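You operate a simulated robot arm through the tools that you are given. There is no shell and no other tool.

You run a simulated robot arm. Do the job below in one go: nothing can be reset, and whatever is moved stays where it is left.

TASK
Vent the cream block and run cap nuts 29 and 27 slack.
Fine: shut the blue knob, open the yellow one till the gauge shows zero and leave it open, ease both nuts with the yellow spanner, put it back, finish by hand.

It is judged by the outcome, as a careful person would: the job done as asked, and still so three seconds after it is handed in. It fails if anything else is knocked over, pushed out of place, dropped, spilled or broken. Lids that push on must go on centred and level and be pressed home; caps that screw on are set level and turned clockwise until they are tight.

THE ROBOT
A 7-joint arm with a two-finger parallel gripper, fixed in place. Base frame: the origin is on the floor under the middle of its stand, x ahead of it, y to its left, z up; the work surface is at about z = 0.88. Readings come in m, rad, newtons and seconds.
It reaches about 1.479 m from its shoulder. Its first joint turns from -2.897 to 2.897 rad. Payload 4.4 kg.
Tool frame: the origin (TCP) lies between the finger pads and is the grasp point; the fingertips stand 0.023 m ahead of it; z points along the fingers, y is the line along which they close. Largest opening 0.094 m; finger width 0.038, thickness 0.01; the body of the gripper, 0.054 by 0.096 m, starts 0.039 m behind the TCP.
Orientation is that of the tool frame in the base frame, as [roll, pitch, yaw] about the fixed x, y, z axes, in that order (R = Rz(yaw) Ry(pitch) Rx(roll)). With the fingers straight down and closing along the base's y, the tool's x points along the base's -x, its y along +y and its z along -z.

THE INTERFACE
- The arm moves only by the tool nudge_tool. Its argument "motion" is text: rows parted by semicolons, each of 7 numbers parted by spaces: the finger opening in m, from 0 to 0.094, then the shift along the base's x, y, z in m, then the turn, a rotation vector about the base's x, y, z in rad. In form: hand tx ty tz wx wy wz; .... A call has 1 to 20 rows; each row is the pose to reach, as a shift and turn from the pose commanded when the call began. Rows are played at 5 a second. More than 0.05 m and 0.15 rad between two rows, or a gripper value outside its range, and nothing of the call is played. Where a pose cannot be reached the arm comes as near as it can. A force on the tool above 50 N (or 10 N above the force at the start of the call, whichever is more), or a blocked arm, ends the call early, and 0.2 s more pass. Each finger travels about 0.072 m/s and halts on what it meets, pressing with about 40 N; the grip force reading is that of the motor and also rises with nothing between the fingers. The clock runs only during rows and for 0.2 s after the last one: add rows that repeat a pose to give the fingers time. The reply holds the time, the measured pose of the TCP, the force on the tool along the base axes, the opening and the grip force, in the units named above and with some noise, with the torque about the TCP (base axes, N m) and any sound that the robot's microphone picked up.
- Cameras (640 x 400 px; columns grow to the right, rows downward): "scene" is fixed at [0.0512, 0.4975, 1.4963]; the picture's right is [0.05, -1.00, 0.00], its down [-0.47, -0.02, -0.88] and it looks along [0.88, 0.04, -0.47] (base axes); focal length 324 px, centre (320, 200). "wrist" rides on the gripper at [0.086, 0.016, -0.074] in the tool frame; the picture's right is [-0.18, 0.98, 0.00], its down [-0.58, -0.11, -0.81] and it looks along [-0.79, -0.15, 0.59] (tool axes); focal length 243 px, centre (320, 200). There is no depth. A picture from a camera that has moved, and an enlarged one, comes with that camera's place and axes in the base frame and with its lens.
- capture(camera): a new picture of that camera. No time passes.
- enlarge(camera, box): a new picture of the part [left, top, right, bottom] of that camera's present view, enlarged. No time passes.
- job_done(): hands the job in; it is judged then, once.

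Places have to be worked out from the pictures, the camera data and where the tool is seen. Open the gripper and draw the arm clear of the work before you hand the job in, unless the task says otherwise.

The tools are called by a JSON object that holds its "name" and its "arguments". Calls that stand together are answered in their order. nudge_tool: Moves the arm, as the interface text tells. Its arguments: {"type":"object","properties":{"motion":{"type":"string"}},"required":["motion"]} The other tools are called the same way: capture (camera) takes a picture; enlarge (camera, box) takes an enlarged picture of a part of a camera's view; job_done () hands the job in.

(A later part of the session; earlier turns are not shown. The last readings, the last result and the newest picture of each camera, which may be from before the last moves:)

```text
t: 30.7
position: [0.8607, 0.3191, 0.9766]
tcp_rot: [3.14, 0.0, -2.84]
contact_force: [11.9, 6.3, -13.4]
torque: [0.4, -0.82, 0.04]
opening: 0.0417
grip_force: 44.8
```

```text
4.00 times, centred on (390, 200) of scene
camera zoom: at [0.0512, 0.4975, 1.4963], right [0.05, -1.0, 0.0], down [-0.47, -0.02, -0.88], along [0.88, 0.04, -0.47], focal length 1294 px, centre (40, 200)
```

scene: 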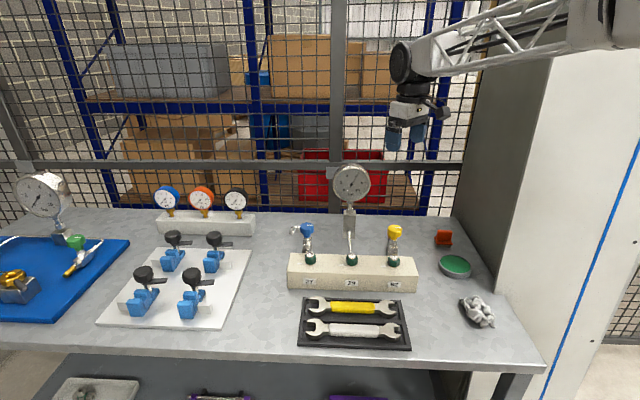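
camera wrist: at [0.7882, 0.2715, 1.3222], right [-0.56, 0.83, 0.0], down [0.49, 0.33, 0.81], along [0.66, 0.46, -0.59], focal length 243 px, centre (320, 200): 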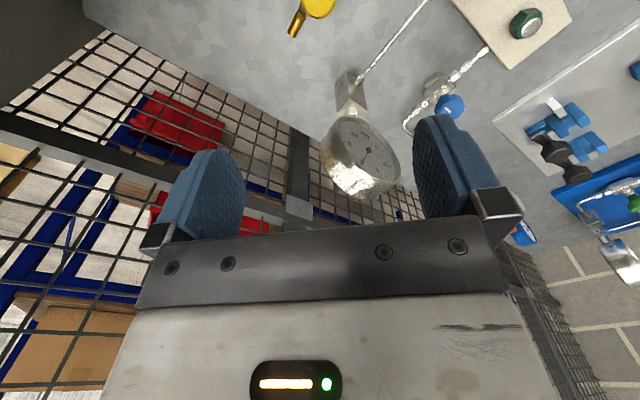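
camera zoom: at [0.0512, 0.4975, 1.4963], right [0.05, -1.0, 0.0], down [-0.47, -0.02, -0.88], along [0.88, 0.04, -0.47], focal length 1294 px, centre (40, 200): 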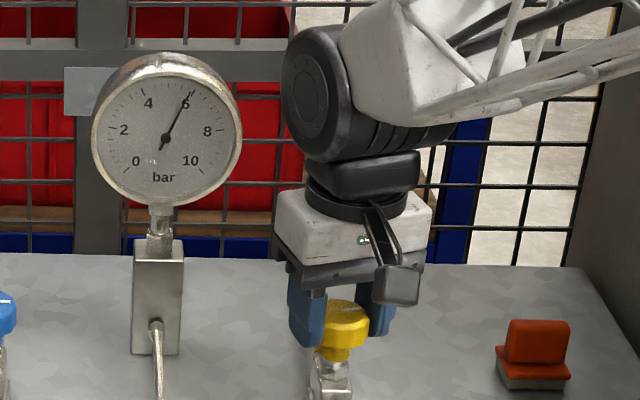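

The load is moderate and the needle may just be starting to fall. I'll continue counter-clockwise.

{"name": "nudge_tool", "arguments": {"motion": "0.035 0.0005 0.0003 -0.0004 0 0 0.1; 0.035 0.0005 0.0003 -0.0004 0 0 0.2; 0.035 0.0005 0.0003 -0.0004 0 0 0.3; 0.035 0.0005 0.0003 -0.0004 0 0 0.4; 0.035 0.0005 0.0003 -0.0004 0 0 0.4"}}

{"name": "enlarge", "arguments": {"camera": "scene", "box": [330, 150, 450, 250]}}

```text
t: 31.9
position: [0.8603, 0.3204, 0.9784]
tcp_rot: [3.141, 0.001, -2.441]
contact_force: [-10.0, 19.4, -8.3]
torque: [0.31, 0.35, 0.02]
opening: 0.0418
grip_force: 44.9
```

```text
4.00 times, centred on (390, 200) of scene
camera zoom: at [0.0512, 0.4975, 1.4963], right [0.05, -1.0, 0.0], down [-0.47, -0.02, -0.88], along [0.88, 0.04, -0.47], focal length 1294 px, centre (40, 200)
```

zoom: 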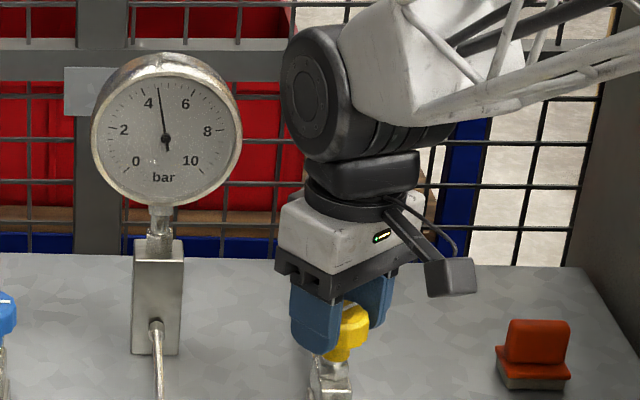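

The needle is falling (about 4.5 bar), so the vent is opening. I'll ease 20 N in +y and keep opening.

{"name": "nudge_tool", "arguments": {"motion": "0.035 -0.0004 0.0008 -0.0003 0 0 0.1; 0.035 -0.0004 0.0008 -0.0003 0 0 0.2; 0.035 -0.0004 0.0008 -0.0003 0 0 0.3; 0.035 -0.0004 0.0008 -0.0003 0 0 0.4; 0.035 -0.0004 0.0008 -0.0003 0 0 0.4"}}

{"name": "enlarge", "arguments": {"camera": "scene", "box": [330, 150, 450, 250]}}

```text
t: 33.1
position: [0.8599, 0.322, 0.9776]
tcp_rot: [3.14, 0.001, -2.041]
contact_force: [-18.5, 11.2, -1.9]
torque: [0.06, 0.47, 0.02]
opening: 0.0414
grip_force: 44.9
```

```text
4.00 times, centred on (390, 200) of scene
camera zoom: at [0.0512, 0.4975, 1.4963], right [0.05, -1.0, 0.0], down [-0.47, -0.02, -0.88], along [0.88, 0.04, -0.47], focal length 1294 px, centre (40, 200)
```

zoom: 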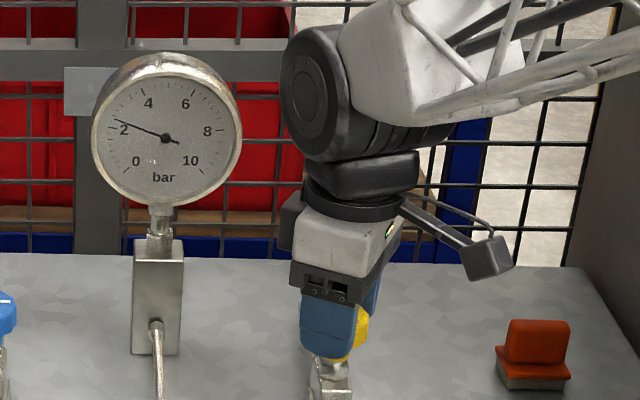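

About 2 bar now. I'll continue toward fully open, easing 18 N in -x.

{"name": "nudge_tool", "arguments": {"motion": "0.035 -0.0008 0.0005 0 0 0 0.1; 0.035 -0.0008 0.0005 0 0 0 0.2; 0.035 -0.0009 0.0005 0 0 0 0.3; 0.035 -0.0009 0.0005 0 0 0 0.4; 0.035 -0.0009 0.0005 0 0 0 0.45; 0.035 -0.0009 0.0005 0 0 0 0.45"}}

{"name": "enlarge", "arguments": {"camera": "scene", "box": [330, 150, 450, 250]}}

{"name": "enlarge", "arguments": {"camera": "wrist", "box": [230, 100, 410, 220]}}

```text
t: 34.5
position: [0.8602, 0.3204, 0.9774]
tcp_rot: [3.138, 0.0, -1.589]
contact_force: [11.6, 4.3, -1.4]
torque: [0.2, -0.24, 0.03]
opening: 0.0415
grip_force: 44.7
```

```text
4.00 times, centred on (390, 200) of scene
camera zoom: at [0.0512, 0.4975, 1.4963], right [0.05, -1.0, 0.0], down [-0.47, -0.02, -0.88], along [0.88, 0.04, -0.47], focal length 1294 px, centre (40, 200)
```

zoom: 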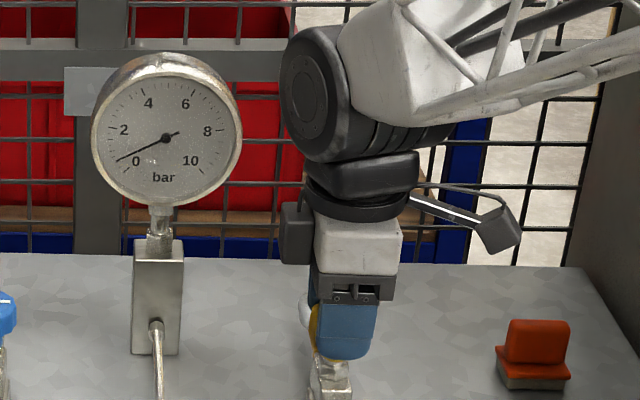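

```text
3.33 times, centred on (320, 160) of wrist
camera zoom: at [0.8424, 0.2336, 1.0516], right [-0.98, 0.2, 0.0], down [0.12, 0.58, 0.81], along [0.16, 0.79, -0.59], focal length 809 px, centre (320, 333)
```

zoom: 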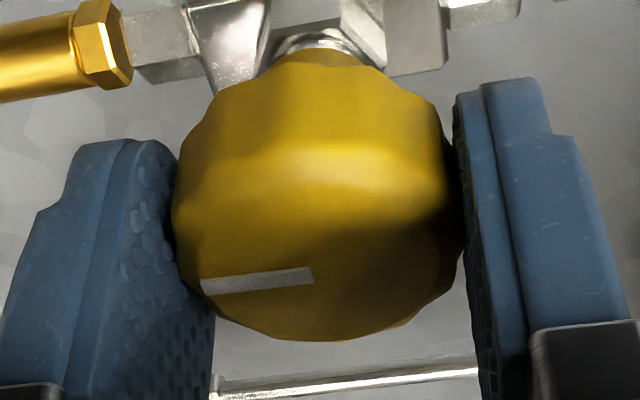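

The knob has turned 90° without slipping and the gauge is at about 0.7 bar and still falling. I'll nudge 0.1 rad more to be fully open, then wait.

{"name": "nudge_tool", "arguments": {"motion": "0.035 0.0004 0.0001 0 0 0 0.05; 0.035 0.0004 0.0001 0 0 0 0.1; 0.035 0.0004 0.0001 0 0 0 0.1; 0.035 0.0004 0.0001 0 0 0 0.1; 0.035 0.0004 0.0001 0 0 0 0.1; 0.035 0.0004 0.0001 0 0 0 0.1"}}

{"name": "enlarge", "arguments": {"camera": "scene", "box": [330, 160, 380, 210]}}

{"name": "enlarge", "arguments": {"camera": "wrist", "box": [230, 100, 410, 220]}}

```text
t: 35.9
position: [0.8604, 0.3211, 0.9767]
tcp_rot: [3.14, 0.001, -1.49]
contact_force: [-14.3, -3.4, 10.0]
torque: [-0.23, 0.31, -0.03]
opening: 0.0412
grip_force: 45.3
```

```text
8.00 times, centred on (355, 185) of scene
camera zoom: at [0.0512, 0.4975, 1.4963], right [0.05, -1.0, 0.0], down [-0.47, -0.02, -0.88], along [0.88, 0.04, -0.47], focal length 2589 px, centre (40, 320)
```

zoom: 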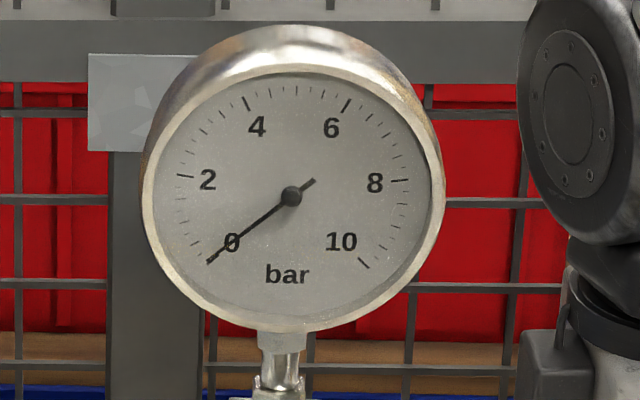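

```text
3.33 times, centred on (320, 160) of wrist
camera zoom: at [0.851, 0.2327, 1.0514], right [-0.99, 0.11, 0.0], down [0.06, 0.59, 0.81], along [0.08, 0.8, -0.59], focal length 809 px, centre (320, 333)
```

zoom: 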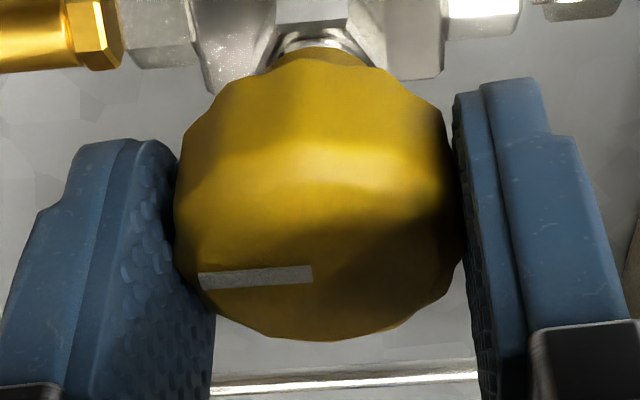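

The gauge reads zero and the yellow valve is open. I'll release, rise, and go over the tray with the fingers set to close along x across the spanner handle.

{"name": "nudge_tool", "arguments": {"motion": "0.05 0 0 0 0 0 0; 0.07 0 0 0 0 0 0; 0.094 0 0 0 0 0 0; 0.094 0 0 0 0 0 0; 0.094 0 0 0.045 0 0 0; 0.094 0 0 0.09 0 0 0; 0.094 0 0 0.135 0 0 0; 0.094 0 0 0.18 0 0 0; 0.094 -0.04 0.022 0.18 0 0 -0.08; 0.094 -0.08 0.044 0.18 0 0 -0.08; 0.094 -0.12 0.066 0.18 0 0 -0.08; 0.094 -0.16 0.088 0.18 0 0 -0.08; 0.094 -0.2 0.11 0.17 0 0 -0.08; 0.094 -0.24 0.129 0.14 0 0 -0.08; 0.094 -0.24 0.129 0.1 0 0 -0.08; 0.094 -0.24 0.129 0.083 0 0 -0.08; 0.094 -0.24 0.129 0.083 0 0 -0.08"}}

{"name": "capture", "arguments": {"camera": "wrist"}}

{"name": "capture", "arguments": {"camera": "scene"}}

{"name": "enlarge", "arguments": {"camera": "wrist", "box": [230, 0, 410, 130]}}

```text
refused: row 14 steps farther than a row can; nothing moved
```

```text
taken
camera wrist: at [0.851, 0.2327, 1.0514], right [-0.99, 0.11, 0.0], down [0.06, 0.59, 0.81], along [0.08, 0.8, -0.59], focal length 243 px, centre (320, 200)
```

wrist: 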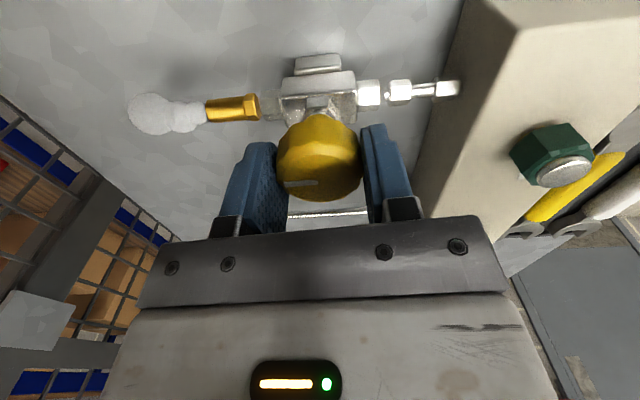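

```text
taken
```

scene: 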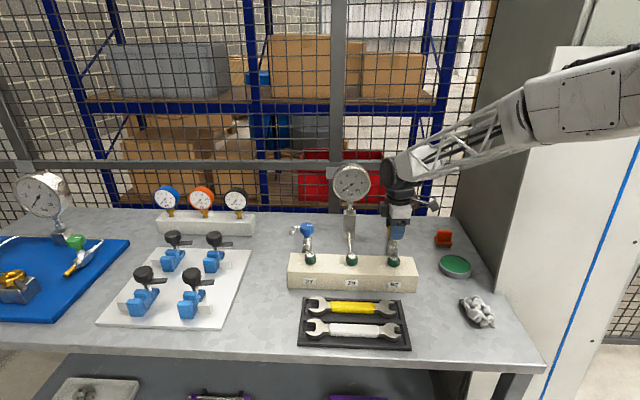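

```text
3.08 times, centred on (320, 65) of wrist
camera zoom: at [0.851, 0.2327, 1.0514], right [-0.99, 0.11, 0.0], down [0.06, 0.59, 0.81], along [0.08, 0.8, -0.59], focal length 746 px, centre (320, 615)
```

zoom: 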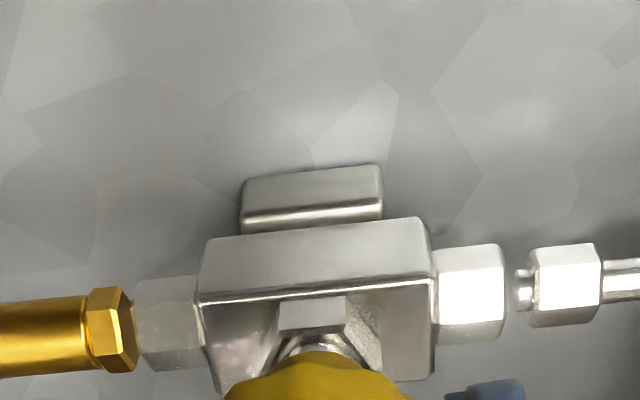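

One row of that motion stepped too far, so nothing moved. The puff at the yellow outlet confirms it is venting. I'll resend with smaller steps.

{"name": "nudge_tool", "arguments": {"motion": "0.05 0 0 0 0 0 0; 0.07 0 0 0 0 0 0; 0.094 0 0 0 0 0 0; 0.094 0 0 0 0 0 0; 0.094 0 0 0.045 0 0 0; 0.094 0 0 0.09 0 0 0; 0.094 0 0 0.135 0 0 0; 0.094 0 0 0.18 0 0 0; 0.094 -0.04 0.022 0.18 0 0 -0.08; 0.094 -0.08 0.044 0.18 0 0 -0.08; 0.094 -0.12 0.066 0.18 0 0 -0.08; 0.094 -0.16 0.088 0.18 0 0 -0.08; 0.094 -0.2 0.11 0.17 0 0 -0.08; 0.094 -0.24 0.129 0.155 0 0 -0.08; 0.094 -0.24 0.129 0.12 0 0 -0.08; 0.094 -0.24 0.129 0.083 0 0 -0.08; 0.094 -0.24 0.129 0.083 0 0 -0.08"}}

{"name": "capture", "arguments": {"camera": "wrist"}}

{"name": "capture", "arguments": {"camera": "scene"}}

{"name": "enlarge", "arguments": {"camera": "wrist", "box": [230, 0, 410, 130]}}

```text
t: 39.5
position: [0.6201, 0.4497, 1.0616]
tcp_rot: [3.14, 0.0, -1.572]
contact_force: [0.4, -0.1, 0.3]
torque: [-0.06, 0.06, 0.01]
opening: 0.0938
grip_force: 0.1
```

```text
taken
camera wrist: at [0.6049, 0.3624, 1.1351], right [-0.98, 0.18, 0.0], down [0.11, 0.58, 0.81], along [0.15, 0.79, -0.59], focal length 243 px, centre (320, 200)
```

wrist: 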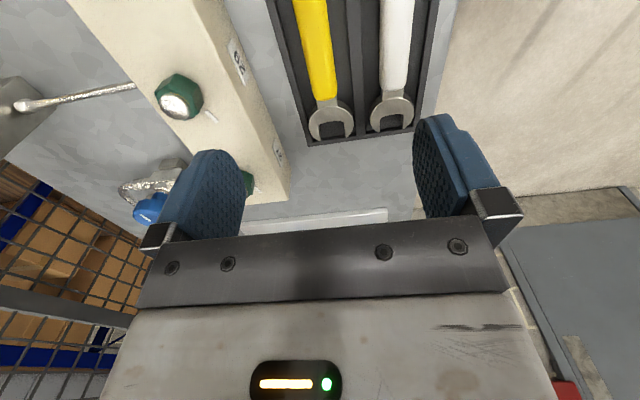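

```text
taken
```

scene: 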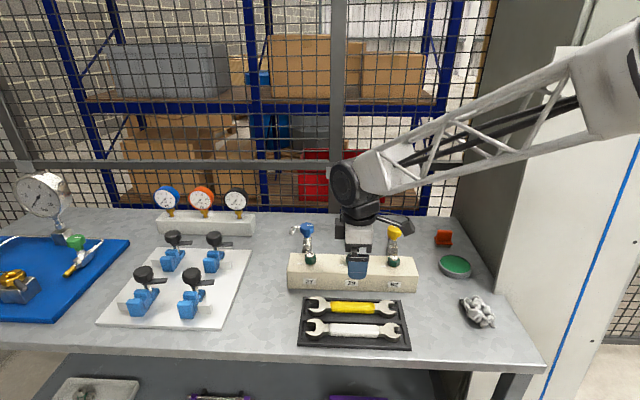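

```text
3.08 times, centred on (320, 65) of wrist
camera zoom: at [0.6049, 0.3624, 1.1351], right [-0.98, 0.18, 0.0], down [0.11, 0.58, 0.81], along [0.15, 0.79, -0.59], focal length 746 px, centre (320, 615)
```

zoom: 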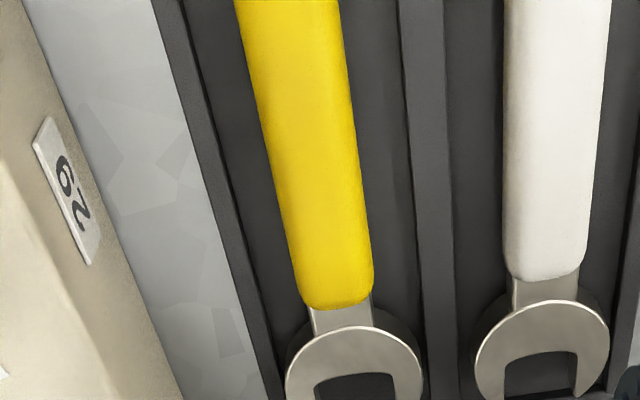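

The hand is over the handle: it is about 0.024 m wide, runs along y at x≈0.622, and spans y≈0.397–0.50. I'll zoom on the big jaw end to get its geometry.

{"name": "enlarge", "arguments": {"camera": "wrist", "box": [290, 80, 430, 160]}}

{"name": "enlarge", "arguments": {"camera": "scene", "box": [298, 292, 350, 326]}}

{"name": "enlarge", "arguments": {"camera": "scene", "box": [350, 292, 412, 332]}}

```text
4.57 times, centred on (360, 120) of wrist
camera zoom: at [0.6049, 0.3624, 1.1351], right [-0.98, 0.18, 0.0], down [0.11, 0.58, 0.81], along [0.15, 0.79, -0.59], focal length 1109 px, centre (137, 566)
```

zoom: 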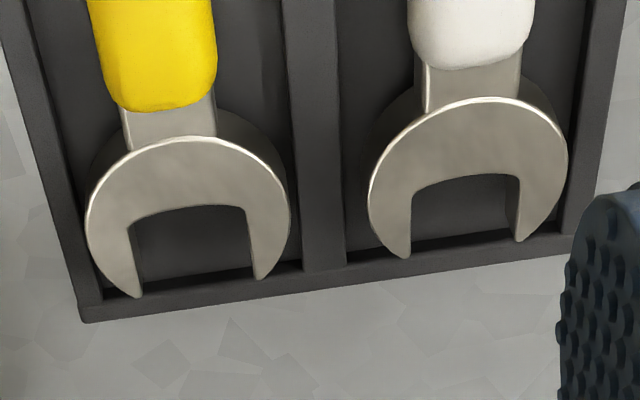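

```text
11.76 times, centred on (324, 309) of scene
camera zoom: at [0.0512, 0.4975, 1.4963], right [0.05, -1.0, 0.0], down [-0.47, -0.02, -0.88], along [0.88, 0.04, -0.47], focal length 3807 px, centre (273, -1082)
```

zoom: 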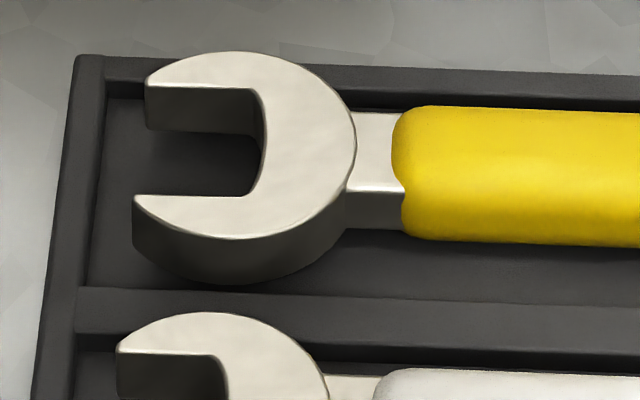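

```text
10.00 times, centred on (381, 312) of scene
camera zoom: at [0.0512, 0.4975, 1.4963], right [0.05, -1.0, 0.0], down [-0.47, -0.02, -0.88], along [0.88, 0.04, -0.47], focal length 3236 px, centre (-290, -920)
```

zoom: 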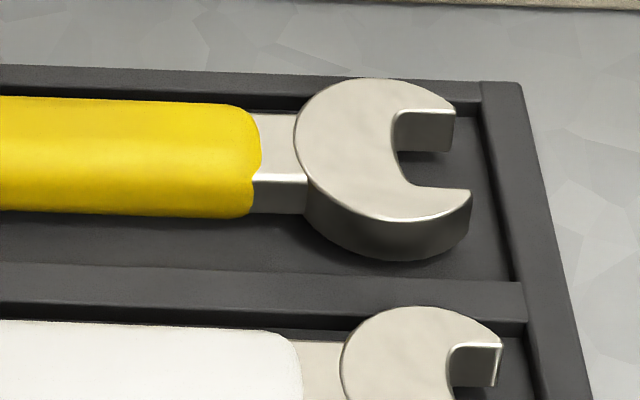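

The jaws open straight along the handle axis, with a gap of about 0.030 m, tips at y≈0.556 and throat at y≈0.531, and the head top is at z≈0.902. I'll zoom on nuts 29 and 27 from here to refine their flat angles.

{"name": "enlarge", "arguments": {"camera": "wrist", "box": [140, 55, 220, 135]}}

{"name": "enlarge", "arguments": {"camera": "scene", "box": [296, 246, 328, 266]}}

```text
5.00 times, centred on (180, 95) of wrist
camera zoom: at [0.6049, 0.3624, 1.1351], right [-0.98, 0.18, 0.0], down [0.11, 0.58, 0.81], along [0.15, 0.79, -0.59], focal length 1213 px, centre (1020, 725)
```

zoom: 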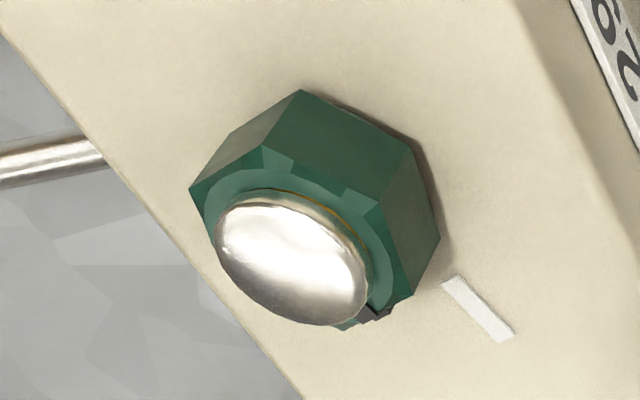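

```text
16.00 times, centred on (312, 256) of scene
camera zoom: at [0.0512, 0.4975, 1.4963], right [0.05, -1.0, 0.0], down [-0.47, -0.02, -0.88], along [0.88, 0.04, -0.47], focal length 5178 px, centre (448, -696)
```

zoom: 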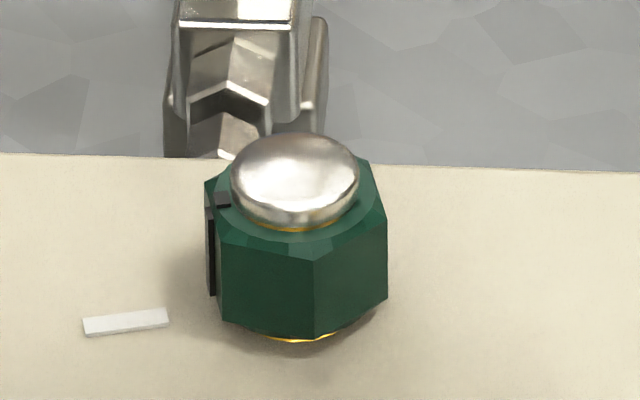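

The edge directions show nut 29's flats suit a handle azimuth of about 134° or 194°, with a centre near (0.737, 0.450) and across-flats ≈0.028. I'll hover directly over nut 29 so the image column fixes its x exactly.

{"name": "nudge_tool", "arguments": {"motion": "0.094 0.04 0 0.02 0 0 0; 0.094 0.08 0 0.02 0 0 0; 0.094 0.117 0 0.02 0 0 0; 0.094 0.117 0 0.02 0 0 0"}}

{"name": "enlarge", "arguments": {"camera": "wrist", "box": [250, 0, 390, 100]}}

{"name": "capture", "arguments": {"camera": "wrist"}}

```text
t: 40.5
position: [0.7383, 0.4507, 1.0804]
tcp_rot: [3.139, 0.001, -1.571]
contact_force: [-0.5, -0.5, -0.1]
torque: [0.01, 0.02, 0.0]
opening: 0.094
grip_force: 0.0
```

```text
4.00 times, centred on (320, 50) of wrist
camera zoom: at [0.7222, 0.3628, 1.1549], right [-0.98, 0.18, 0.0], down [0.11, 0.58, 0.81], along [0.15, 0.79, -0.59], focal length 970 px, centre (320, 800)
```

zoom: 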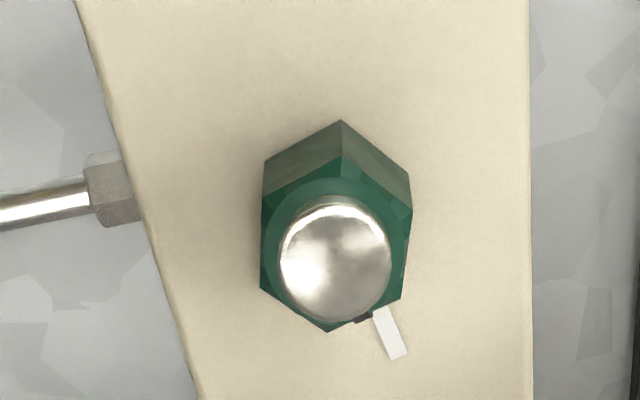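

```text
taken
camera wrist: at [0.7222, 0.3628, 1.1549], right [-0.98, 0.18, 0.0], down [0.11, 0.58, 0.81], along [0.15, 0.79, -0.59], focal length 243 px, centre (320, 200)
```

wrist: 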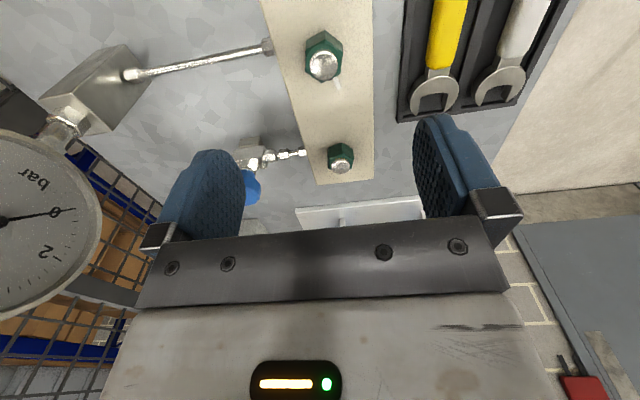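

Nut 29 is centred about 2 mm nearer than the hand axis, at roughly (0.7355, 0.450). I'll go back over the yellow spanner, narrow the fingers to clear the tray ribs and the white spanner, and stop just above the handle to check.

{"name": "nudge_tool", "arguments": {"motion": "0.07 -0.04 -0.005 -0.02 0 0 0; 0.05 -0.08 -0.01 -0.04 0 0 0; 0.046 -0.1132 -0.015 -0.06 0 0 0; 0.046 -0.1132 -0.015 -0.1 0 0 0; 0.046 -0.1132 -0.015 -0.14 0 0 0; 0.046 -0.1132 -0.015 -0.14 0 0 0"}}

{"name": "enlarge", "arguments": {"camera": "wrist", "box": [200, 80, 440, 240]}}

{"name": "enlarge", "arguments": {"camera": "scene", "box": [296, 270, 416, 350]}}

```text
t: 41.9
position: [0.6237, 0.4348, 0.9401]
tcp_rot: [3.139, -0.001, -1.571]
contact_force: [-0.8, -0.6, -0.3]
torque: [-0.01, -0.01, 0.04]
opening: 0.0459
grip_force: 0.1
```

```text
2.50 times, centred on (320, 160) of wrist
camera zoom: at [0.6078, 0.3476, 1.0145], right [-0.98, 0.18, 0.0], down [0.11, 0.58, 0.81], along [0.15, 0.79, -0.59], focal length 606 px, centre (320, 300)
```

zoom: 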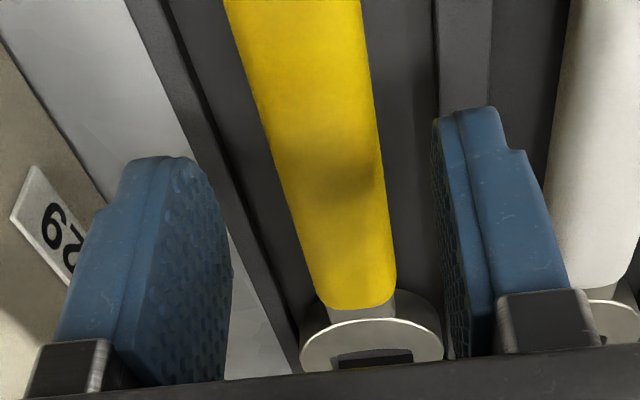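

```text
5.00 times, centred on (356, 310) of scene
camera zoom: at [0.0512, 0.4975, 1.4963], right [0.05, -1.0, 0.0], down [-0.47, -0.02, -0.88], along [0.88, 0.04, -0.47], focal length 1618 px, centre (140, -350)
```

zoom: 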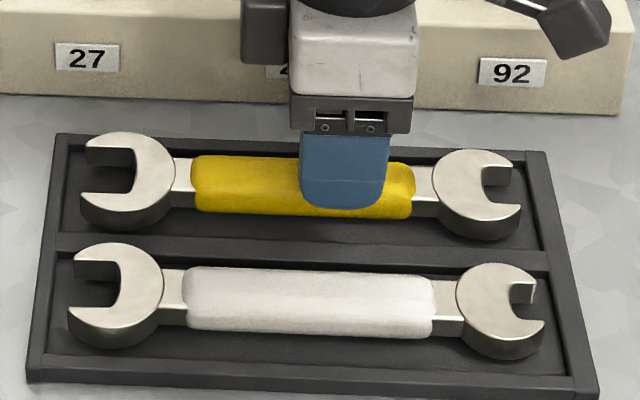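

The fingers straddle the yellow handle, fully on the grip and clear of the white spanner. I'll lower to the tray-rim level, then narrow.

{"name": "nudge_tool", "arguments": {"motion": "0.046 0 0 -0.012 0 0 0; 0.046 0 0 -0.0215 0 0 0; 0.036 0 0 -0.0215 0 0 0; 0.032 0 0 -0.0215 0 0 0; 0.032 0 0 -0.0215 0 0 0"}}

{"name": "enlarge", "arguments": {"camera": "scene", "box": [326, 280, 396, 330]}}

{"name": "enlarge", "arguments": {"camera": "wrist", "box": [200, 80, 440, 240]}}

```text
t: 43.1
position: [0.6239, 0.4354, 0.9195]
tcp_rot: [3.14, -0.001, -1.57]
contact_force: [0.1, 0.4, -0.1]
torque: [-0.01, 0.02, -0.01]
opening: 0.0323
grip_force: 0.2
```

```text
8.00 times, centred on (361, 305) of scene
camera zoom: at [0.0512, 0.4975, 1.4963], right [0.05, -1.0, 0.0], down [-0.47, -0.02, -0.88], along [0.88, 0.04, -0.47], focal length 2589 px, centre (-8, -640)
```

zoom: 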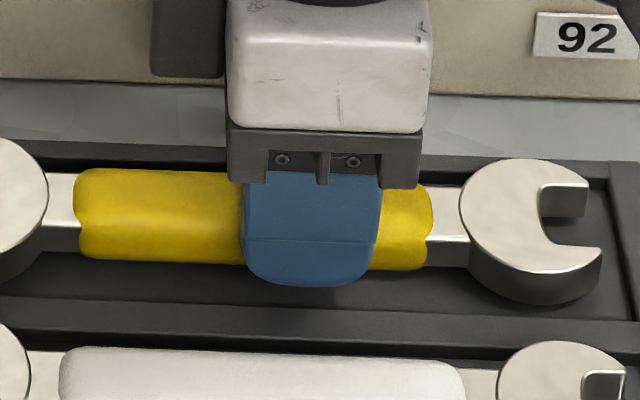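

```text
2.50 times, centred on (320, 160) of wrist
camera zoom: at [0.6083, 0.3478, 0.9936], right [-0.98, 0.18, 0.0], down [0.11, 0.58, 0.81], along [0.15, 0.79, -0.59], focal length 606 px, centre (320, 300)
```

zoom: 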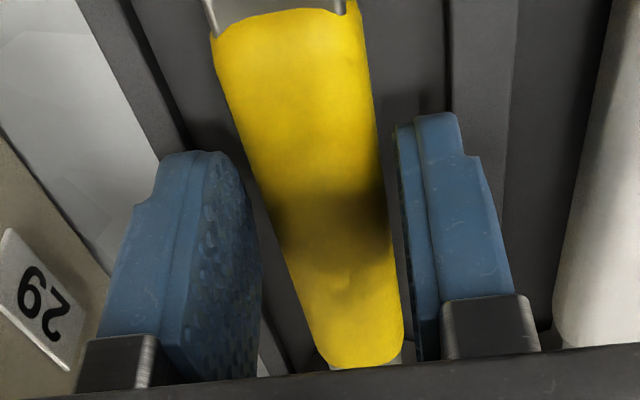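

Alignment is good with no contact. I'll lower 5 mm more and close on the handle.

{"name": "nudge_tool", "arguments": {"motion": "0.032 0 0 -0.003 0 0 0; 0.032 0 0 -0.0055 0 0 0; 0.032 0 0 -0.0055 0 0 0; 0.02 0 0 -0.0055 0 0 0; 0.012 0 0 -0.0055 0 0 0; 0.012 0 0 -0.0055 0 0 0; 0.012 0 0 -0.0055 0 0 0"}}

{"name": "enlarge", "arguments": {"camera": "scene", "box": [296, 270, 416, 350]}}

```text
t: 44.7
position: [0.6249, 0.4352, 0.9141]
tcp_rot: [3.141, 0.0, -1.572]
contact_force: [1.1, 0.1, 0.6]
torque: [0.04, -0.05, -0.02]
opening: 0.0256
grip_force: 40.2
```

```text
5.00 times, centred on (356, 310) of scene
camera zoom: at [0.0512, 0.4975, 1.4963], right [0.05, -1.0, 0.0], down [-0.47, -0.02, -0.88], along [0.88, 0.04, -0.47], focal length 1618 px, centre (140, -350)
```

zoom: 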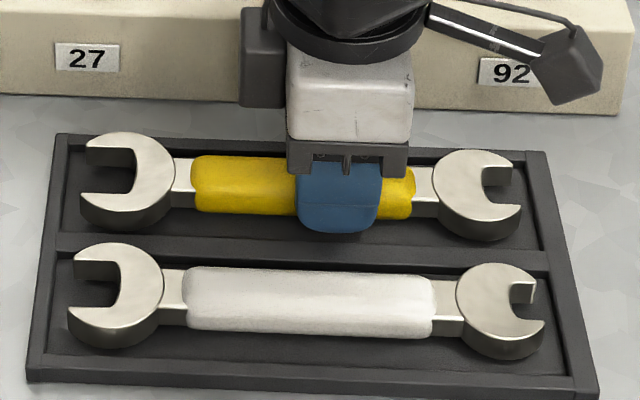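

The handle is gripped at 0.0256 m, 40 N. I'll lift straight up slowly and check that the spanner hangs level.

{"name": "nudge_tool", "arguments": {"motion": "0.012 0 0 0.01 0 0 0; 0.012 0 0 0.03 0 0 0; 0.012 0 0 0.06 0 0 0; 0.012 0 0 0.1 0 0 0; 0.012 0 0 0.14 0 0 0; 0.012 0 0 0.14 0 0 0"}}

{"name": "capture", "arguments": {"camera": "scene"}}

{"name": "enlarge", "arguments": {"camera": "scene", "box": [290, 210, 430, 310]}}

{"name": "enlarge", "arguments": {"camera": "wrist", "box": [200, 80, 440, 240]}}

```text
t: 46.1
position: [0.6225, 0.4349, 1.0533]
tcp_rot: [3.14, 0.0, -1.57]
contact_force: [0.2, -0.4, -0.3]
torque: [-0.02, -0.04, 0.04]
opening: 0.0121
grip_force: 0.1
```

```text
taken
```

scene: 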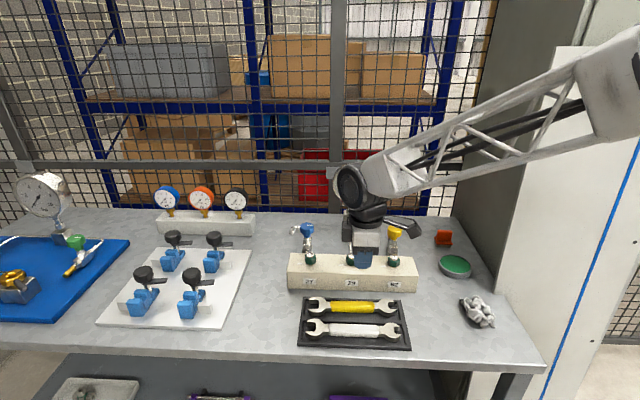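

```text
4.00 times, centred on (360, 260) of scene
camera zoom: at [0.0512, 0.4975, 1.4963], right [0.05, -1.0, 0.0], down [-0.47, -0.02, -0.88], along [0.88, 0.04, -0.47], focal length 1294 px, centre (160, -40)
```

zoom: 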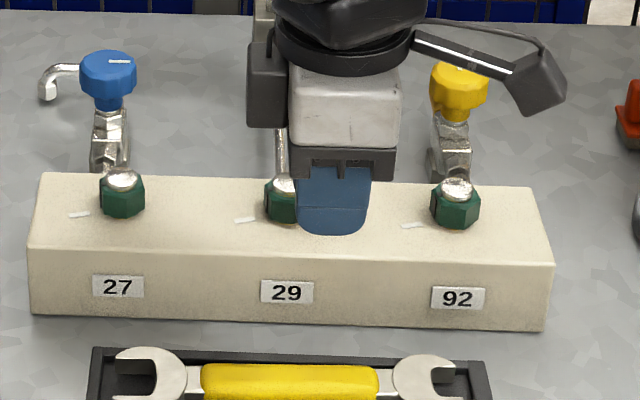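

```text
2.50 times, centred on (320, 160) of wrist
camera zoom: at [0.6076, 0.3478, 1.1271], right [-0.98, 0.18, 0.0], down [0.11, 0.58, 0.81], along [0.15, 0.79, -0.59], focal length 606 px, centre (320, 300)
```

zoom: 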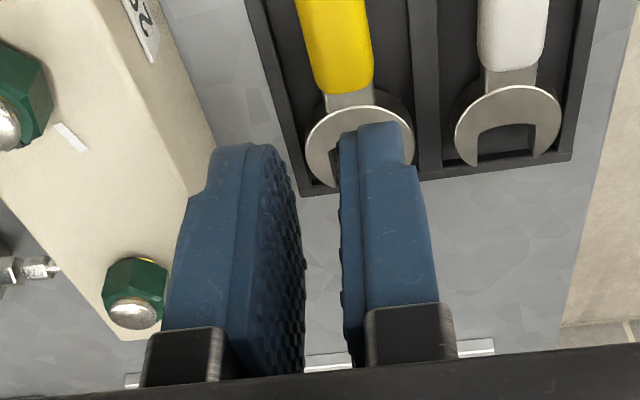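

The fingers slid off the rounded top of the handle, since the opening is now 0.012 m, and the spanner is still in the tray. I'll check whether it shifted and work out how much deeper I can grip.

{"name": "enlarge", "arguments": {"camera": "scene", "box": [295, 290, 405, 355]}}

{"name": "enlarge", "arguments": {"camera": "scene", "box": [298, 292, 350, 326]}}

{"name": "enlarge", "arguments": {"camera": "scene", "box": [380, 295, 415, 355]}}

```text
5.82 times, centred on (350, 322) of scene
camera zoom: at [0.0512, 0.4975, 1.4963], right [0.05, -1.0, 0.0], down [-0.47, -0.02, -0.88], along [0.88, 0.04, -0.47], focal length 1883 px, centre (146, -513)
```

zoom: 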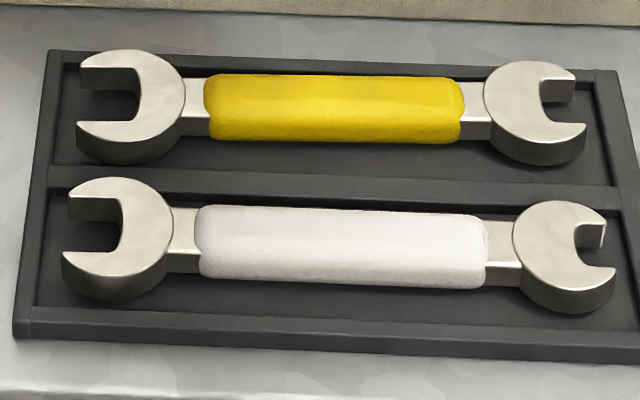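

```text
11.76 times, centred on (324, 309) of scene
camera zoom: at [0.0512, 0.4975, 1.4963], right [0.05, -1.0, 0.0], down [-0.47, -0.02, -0.88], along [0.88, 0.04, -0.47], focal length 3807 px, centre (273, -1082)
```

zoom: 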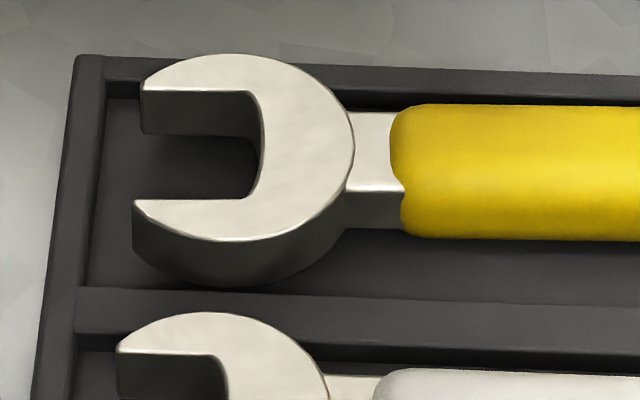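

```text
6.67 times, centred on (398, 325) of scene
camera zoom: at [0.0512, 0.4975, 1.4963], right [0.05, -1.0, 0.0], down [-0.47, -0.02, -0.88], along [0.88, 0.04, -0.47], focal length 2158 px, centre (-197, -633)
```

zoom: 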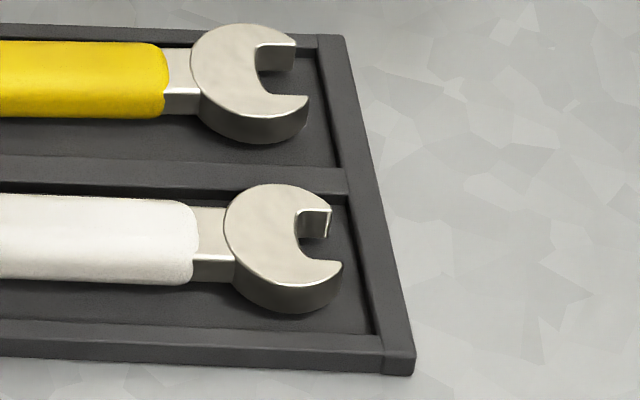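

The spanner only turned about 2° in its slot: the small end moved roughly 6 mm toward the block. I'll re-centre it with a shallow squeeze at y≈0.45, open slightly, then go deeper between the ribs to grip at mid-height.

{"name": "nudge_tool", "arguments": {"motion": "0.046 0 0.008 -0.03 0 0 0; 0.046 0 0.015 -0.07 0 0 0; 0.046 0 0.015 -0.11 0 0 0; 0.046 0 0.015 -0.135 0 0 0; 0.04 0 0.015 -0.135 0 0 0; 0.034 0 0.015 -0.135 0 0 0; 0.034 0 0.015 -0.14 0 0 0; 0.034 0 0.015 -0.14 0 0 0; 0.022 0 0.015 -0.14 0 0 0; 0.02 0 0.015 -0.14 0 0 0; 0.02 0 0.015 -0.14 0 0 0; 0.031 0 0.015 -0.14 0 0 0; 0.031 0 0.015 -0.14 0 0 0"}}

{"name": "enlarge", "arguments": {"camera": "wrist", "box": [200, 80, 440, 240]}}

{"name": "enlarge", "arguments": {"camera": "scene", "box": [296, 270, 416, 350]}}

```text
t: 48.9
position: [0.6243, 0.4493, 0.912]
tcp_rot: [3.14, -0.001, -1.57]
contact_force: [0.2, 0.3, -0.6]
torque: [0.0, 0.0, 0.01]
opening: 0.0312
grip_force: 0.0
```

```text
2.50 times, centred on (320, 160) of wrist
camera zoom: at [0.6083, 0.3629, 0.9875], right [-0.98, 0.18, 0.0], down [0.11, 0.58, 0.81], along [0.15, 0.79, -0.59], focal length 606 px, centre (320, 300)
```

zoom: 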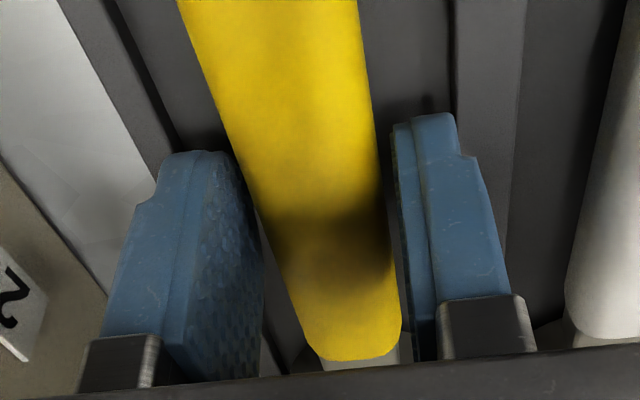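

```text
5.00 times, centred on (356, 310) of scene
camera zoom: at [0.0512, 0.4975, 1.4963], right [0.05, -1.0, 0.0], down [-0.47, -0.02, -0.88], along [0.88, 0.04, -0.47], focal length 1618 px, centre (140, -350)
```

zoom: 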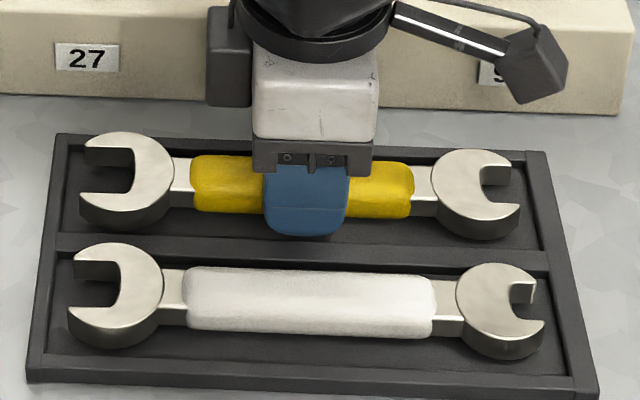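

The handle is centred between the fingers and the slot is about 0.054 m wide. The +x finger is nearly over the rim, so I'll shift 1 mm toward -x, narrow to 0.029, and lower 2 mm while watching the force.

{"name": "nudge_tool", "arguments": {"motion": "0.0295 -0.0008 0 0 0 0 0; 0.029 -0.0008 0 0 0 0 0; 0.029 -0.0008 0 -0.001 0 0 0; 0.029 -0.0008 0 -0.002 0 0 0; 0.029 -0.0008 0 -0.002 0 0 0"}}

```text
t: 50.1
position: [0.6257, 0.4498, 0.9108]
tcp_rot: [3.14, 0.001, -1.57]
contact_force: [0.2, 0.4, 0.5]
torque: [-0.01, 0.0, 0.02]
opening: 0.0291
grip_force: 0.1
```

No contact yet. I'll lower 2 mm more.

{"name": "nudge_tool", "arguments": {"motion": "0.029 0 0 -0.001 0 0 0; 0.029 0 0 -0.002 0 0 0; 0.029 0 0 -0.002 0 0 0"}}

{"name": "enlarge", "arguments": {"camera": "wrist", "box": [200, 80, 440, 240]}}

{"name": "enlarge", "arguments": {"camera": "scene", "box": [320, 285, 380, 330]}}

```text
t: 50.9
position: [0.6237, 0.4507, 0.9091]
tcp_rot: [3.14, 0.0, -1.572]
contact_force: [-0.6, 0.0, -0.1]
torque: [-0.02, 0.03, -0.01]
opening: 0.0289
grip_force: 0.0
```

```text
2.50 times, centred on (320, 160) of wrist
camera zoom: at [0.6074, 0.3629, 0.9834], right [-0.98, 0.18, 0.0], down [0.11, 0.58, 0.81], along [0.15, 0.79, -0.59], focal length 606 px, centre (320, 300)
```

zoom: 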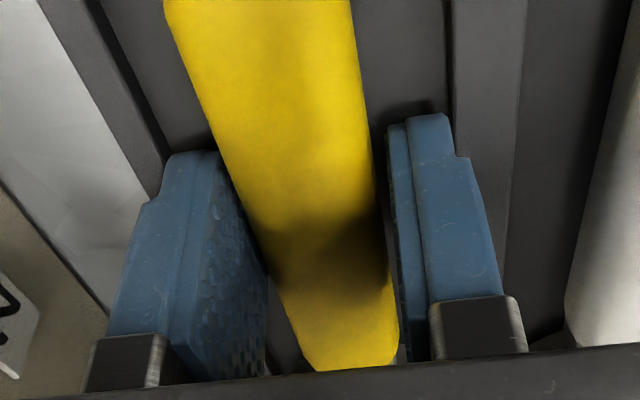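

```text
8.89 times, centred on (350, 308) of scene
camera zoom: at [0.0512, 0.4975, 1.4963], right [0.05, -1.0, 0.0], down [-0.47, -0.02, -0.88], along [0.88, 0.04, -0.47], focal length 2877 px, centre (53, -756)
```

zoom: 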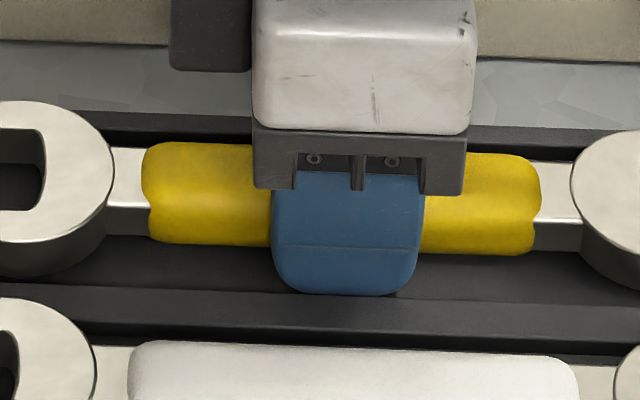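

Still no floor contact, and the tips are now below the handle's widest line. I'll lower one more millimetre and close.

{"name": "nudge_tool", "arguments": {"motion": "0.029 0 0 -0.001 0 0 0; 0.029 0 0 -0.001 0 0 0; 0.02 0 0 -0.001 0 0 0; 0.012 0 0 -0.001 0 0 0; 0.012 0 0 -0.001 0 0 0; 0.012 0 0 -0.001 0 0 0"}}

```text
t: 52.3
position: [0.6238, 0.4505, 0.9079]
tcp_rot: [3.14, 0.001, -1.572]
contact_force: [2.5, 0.0, 4.3]
torque: [0.03, -0.02, 0.11]
opening: 0.0258
grip_force: 40.3
```

Gripped at 0.0258 m. I'll lift 15 mm and check that the grip holds.

{"name": "nudge_tool", "arguments": {"motion": "0.012 0 0 0.003 0 0 0; 0.012 0 0 0.008 0 0 0; 0.012 0 0 0.015 0 0 0; 0.012 0 0 0.015 0 0 0"}}

{"name": "enlarge", "arguments": {"camera": "scene", "box": [296, 270, 416, 350]}}

```text
t: 53.3
position: [0.6235, 0.4497, 0.9225]
tcp_rot: [3.14, -0.001, -1.571]
contact_force: [-0.1, -0.3, -2.3]
torque: [0.01, 0.0, 0.02]
opening: 0.0259
grip_force: 40.1
```

```text
5.00 times, centred on (356, 310) of scene
camera zoom: at [0.0512, 0.4975, 1.4963], right [0.05, -1.0, 0.0], down [-0.47, -0.02, -0.88], along [0.88, 0.04, -0.47], focal length 1618 px, centre (140, -350)
```

zoom: 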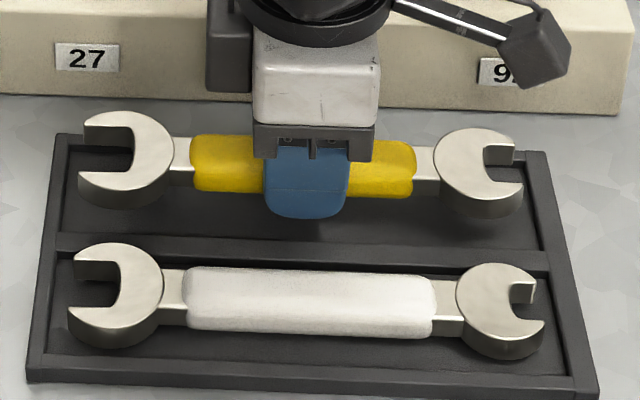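

The grip holds and the spanner is level: jaw tips sit 0.107 m and throat 0.082 m ahead of the TCP. I'll lift to z≈1.05, rotate the spanner 135° clockwise so it approaches nut 29 from azimuth ≈134°, and stop at the pull-back point.

{"name": "nudge_tool", "arguments": {"motion": "0.012 0 0 0.04 0 0 0; 0.012 0 0 0.08 0 0 0; 0.012 0 0 0.1275 0 0 -0.1; 0.012 0.001 0.007 0.1275 0 0 -0.24; 0.012 0.002 0.014 0.1275 0 0 -0.38; 0.012 0.003 0.021 0.1275 0 0 -0.52; 0.012 0.004 0.028 0.1275 0 0 -0.66; 0.012 0.005 0.035 0.1275 0 0 -0.8; 0.012 0.006 0.042 0.1275 0 0 -0.94; 0.012 0.007 0.049 0.1275 0 0 -1.08; 0.012 0.008 0.056 0.1275 0 0 -1.22; 0.012 0.009 0.063 0.1275 0 0 -1.36; 0.012 0.01 0.07 0.1275 0 0 -1.5; 0.012 0.011 0.077 0.1275 0 0 -1.64; 0.012 0.012 0.084 0.1275 0 0 -1.78; 0.012 0.013 0.09 0.1275 0 0 -1.92; 0.012 0.014 0.095 0.1275 0 0 -2.06; 0.012 0.015 0.098 0.1275 0 0 -2.2; 0.012 0.0153 0.0987 0.1275 0 0 -2.34; 0.012 0.0153 0.0987 0.1275 0 0 -2.365"}}

{"name": "capture", "arguments": {"camera": "scene"}}

{"name": "enlarge", "arguments": {"camera": "scene", "box": [270, 190, 410, 290]}}

```text
t: 57.5
position: [0.6389, 0.5493, 1.0516]
tcp_rot: [3.14, 0.0, 2.346]
contact_force: [1.4, -0.7, -1.4]
torque: [0.03, -0.01, -0.02]
opening: 0.0258
grip_force: 39.9
```

```text
taken
```

scene: 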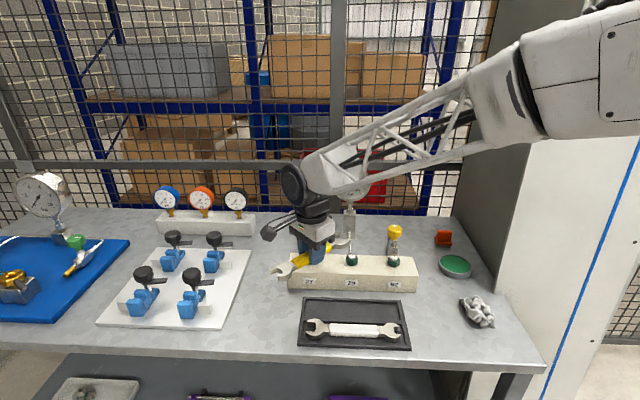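

```text
4.00 times, centred on (340, 240) of scene
camera zoom: at [0.0512, 0.4975, 1.4963], right [0.05, -1.0, 0.0], down [-0.47, -0.02, -0.88], along [0.88, 0.04, -0.47], focal length 1294 px, centre (240, 40)
```

zoom: 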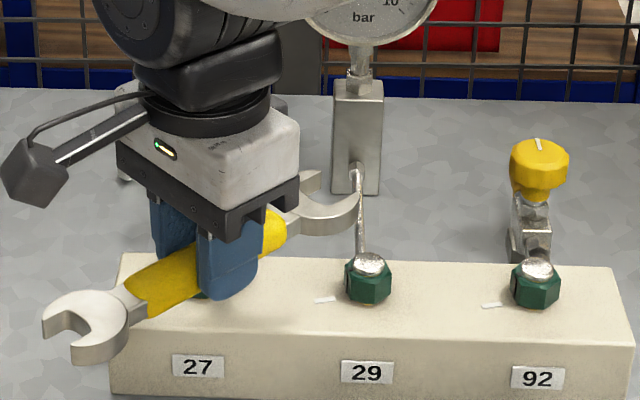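

The big jaw faces nut 29 and the nut is visible to the right of the hand. I'll descend most of the way at the pull-back point and check heights.

{"name": "nudge_tool", "arguments": {"motion": "0.012 0 0 -0.03 0 0 0; 0.012 0 0 -0.06 0 0 0; 0.012 0 0 -0.075 0 0 0; 0.012 0 0 -0.075 0 0 0"}}

{"name": "enlarge", "arguments": {"camera": "scene", "box": [315, 225, 385, 275]}}

{"name": "enlarge", "arguments": {"camera": "wrist", "box": [160, 40, 480, 240]}}

```text
t: 58.5
position: [0.6376, 0.547, 0.9763]
tcp_rot: [3.141, 0.0, 2.347]
contact_force: [0.1, 0.2, -2.6]
torque: [0.0, 0.03, -0.03]
opening: 0.0261
grip_force: 39.7
```

```text
8.00 times, centred on (350, 250) of scene
camera zoom: at [0.0512, 0.4975, 1.4963], right [0.05, -1.0, 0.0], down [-0.47, -0.02, -0.88], along [0.88, 0.04, -0.47], focal length 2589 px, centre (80, -200)
```

zoom: 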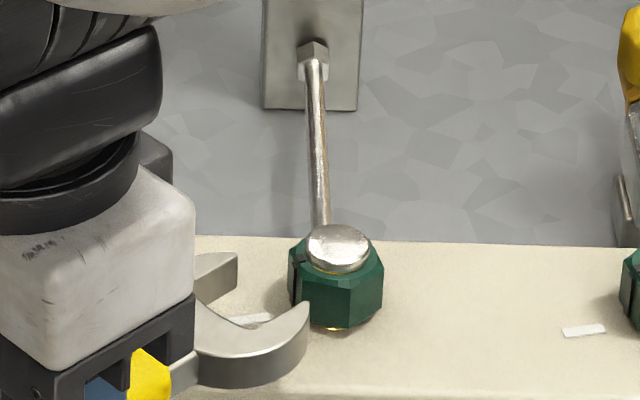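

```text
2.00 times, centred on (320, 140) of wrist
camera zoom: at [0.5893, 0.6202, 1.0502], right [0.83, 0.56, 0.0], down [0.33, -0.49, 0.81], along [0.45, -0.67, -0.59], focal length 485 px, centre (320, 320)
```

zoom: 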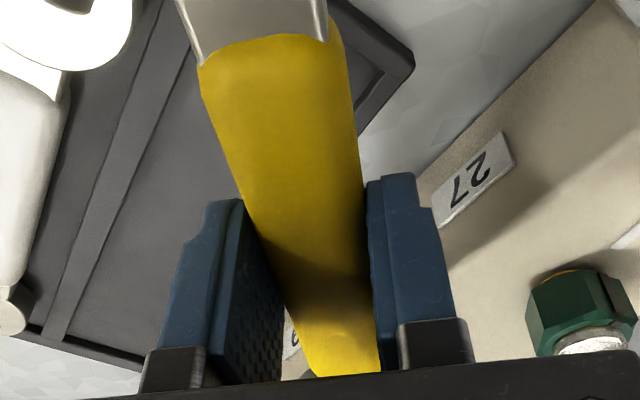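

The jaw axis points straight at nut 29 and the tips are about 31 mm short of its centre. I'll lower 9 mm so the head sits mid-nut, then slide in along the handle axis.

{"name": "nudge_tool", "arguments": {"motion": "0.012 0 0 -0.005 0 0 0; 0.012 0 0 -0.009 0 0 0; 0.012 0.0056 -0.0057 -0.009 0 0 0; 0.012 0.0112 -0.0114 -0.009 0 0 0; 0.012 0.0168 -0.0171 -0.009 0 0 0; 0.012 0.021 -0.0214 -0.009 0 0 0; 0.012 0.0238 -0.0243 -0.009 0 0 0; 0.012 0.0238 -0.0243 -0.009 0 0 0"}}

{"name": "enlarge", "arguments": {"camera": "scene", "box": [315, 225, 385, 275]}}

```text
t: 60.3
position: [0.6638, 0.5242, 0.9665]
tcp_rot: [3.139, 0.0, 2.348]
contact_force: [-1.3, -0.6, -1.0]
torque: [-0.03, 0.08, -0.22]
opening: 0.0257
grip_force: 40.4
```

```text
8.00 times, centred on (350, 250) of scene
camera zoom: at [0.0512, 0.4975, 1.4963], right [0.05, -1.0, 0.0], down [-0.47, -0.02, -0.88], along [0.88, 0.04, -0.47], focal length 2589 px, centre (80, -200)
```

zoom: 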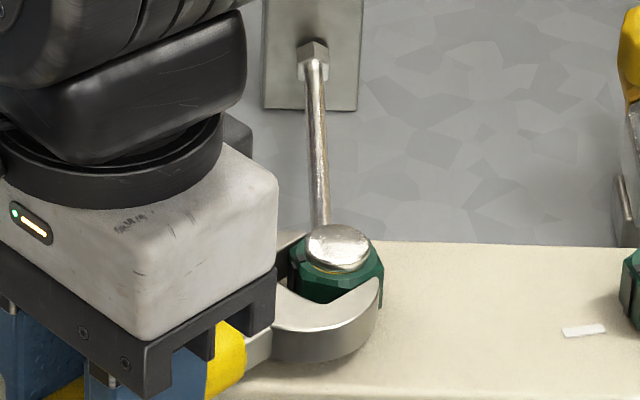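

The jaws are going around the nut with almost no force. I'll push the last 5 mm toward the seat.

{"name": "nudge_tool", "arguments": {"motion": "0.012 0.0014 -0.0014 0 0 0 0; 0.012 0.0028 -0.0028 0 0 0 0; 0.012 0.0038 -0.0039 0 0 0 0; 0.012 0.0038 -0.0039 0 0 0 0"}}

{"name": "enlarge", "arguments": {"camera": "scene", "box": [335, 235, 375, 270]}}

```text
t: 61.3
position: [0.666, 0.5206, 0.9664]
tcp_rot: [3.141, 0.001, 2.349]
contact_force: [0.3, 0.4, -2.5]
torque: [0.0, 0.02, -0.01]
opening: 0.0261
grip_force: 39.8
```

```text
11.43 times, centred on (355, 252) of scene
camera zoom: at [0.0512, 0.4975, 1.4963], right [0.05, -1.0, 0.0], down [-0.47, -0.02, -0.88], along [0.88, 0.04, -0.47], focal length 3698 px, centre (-80, -400)
```

zoom: 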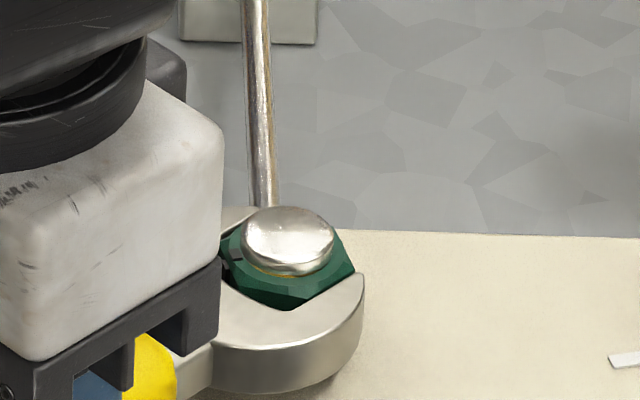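

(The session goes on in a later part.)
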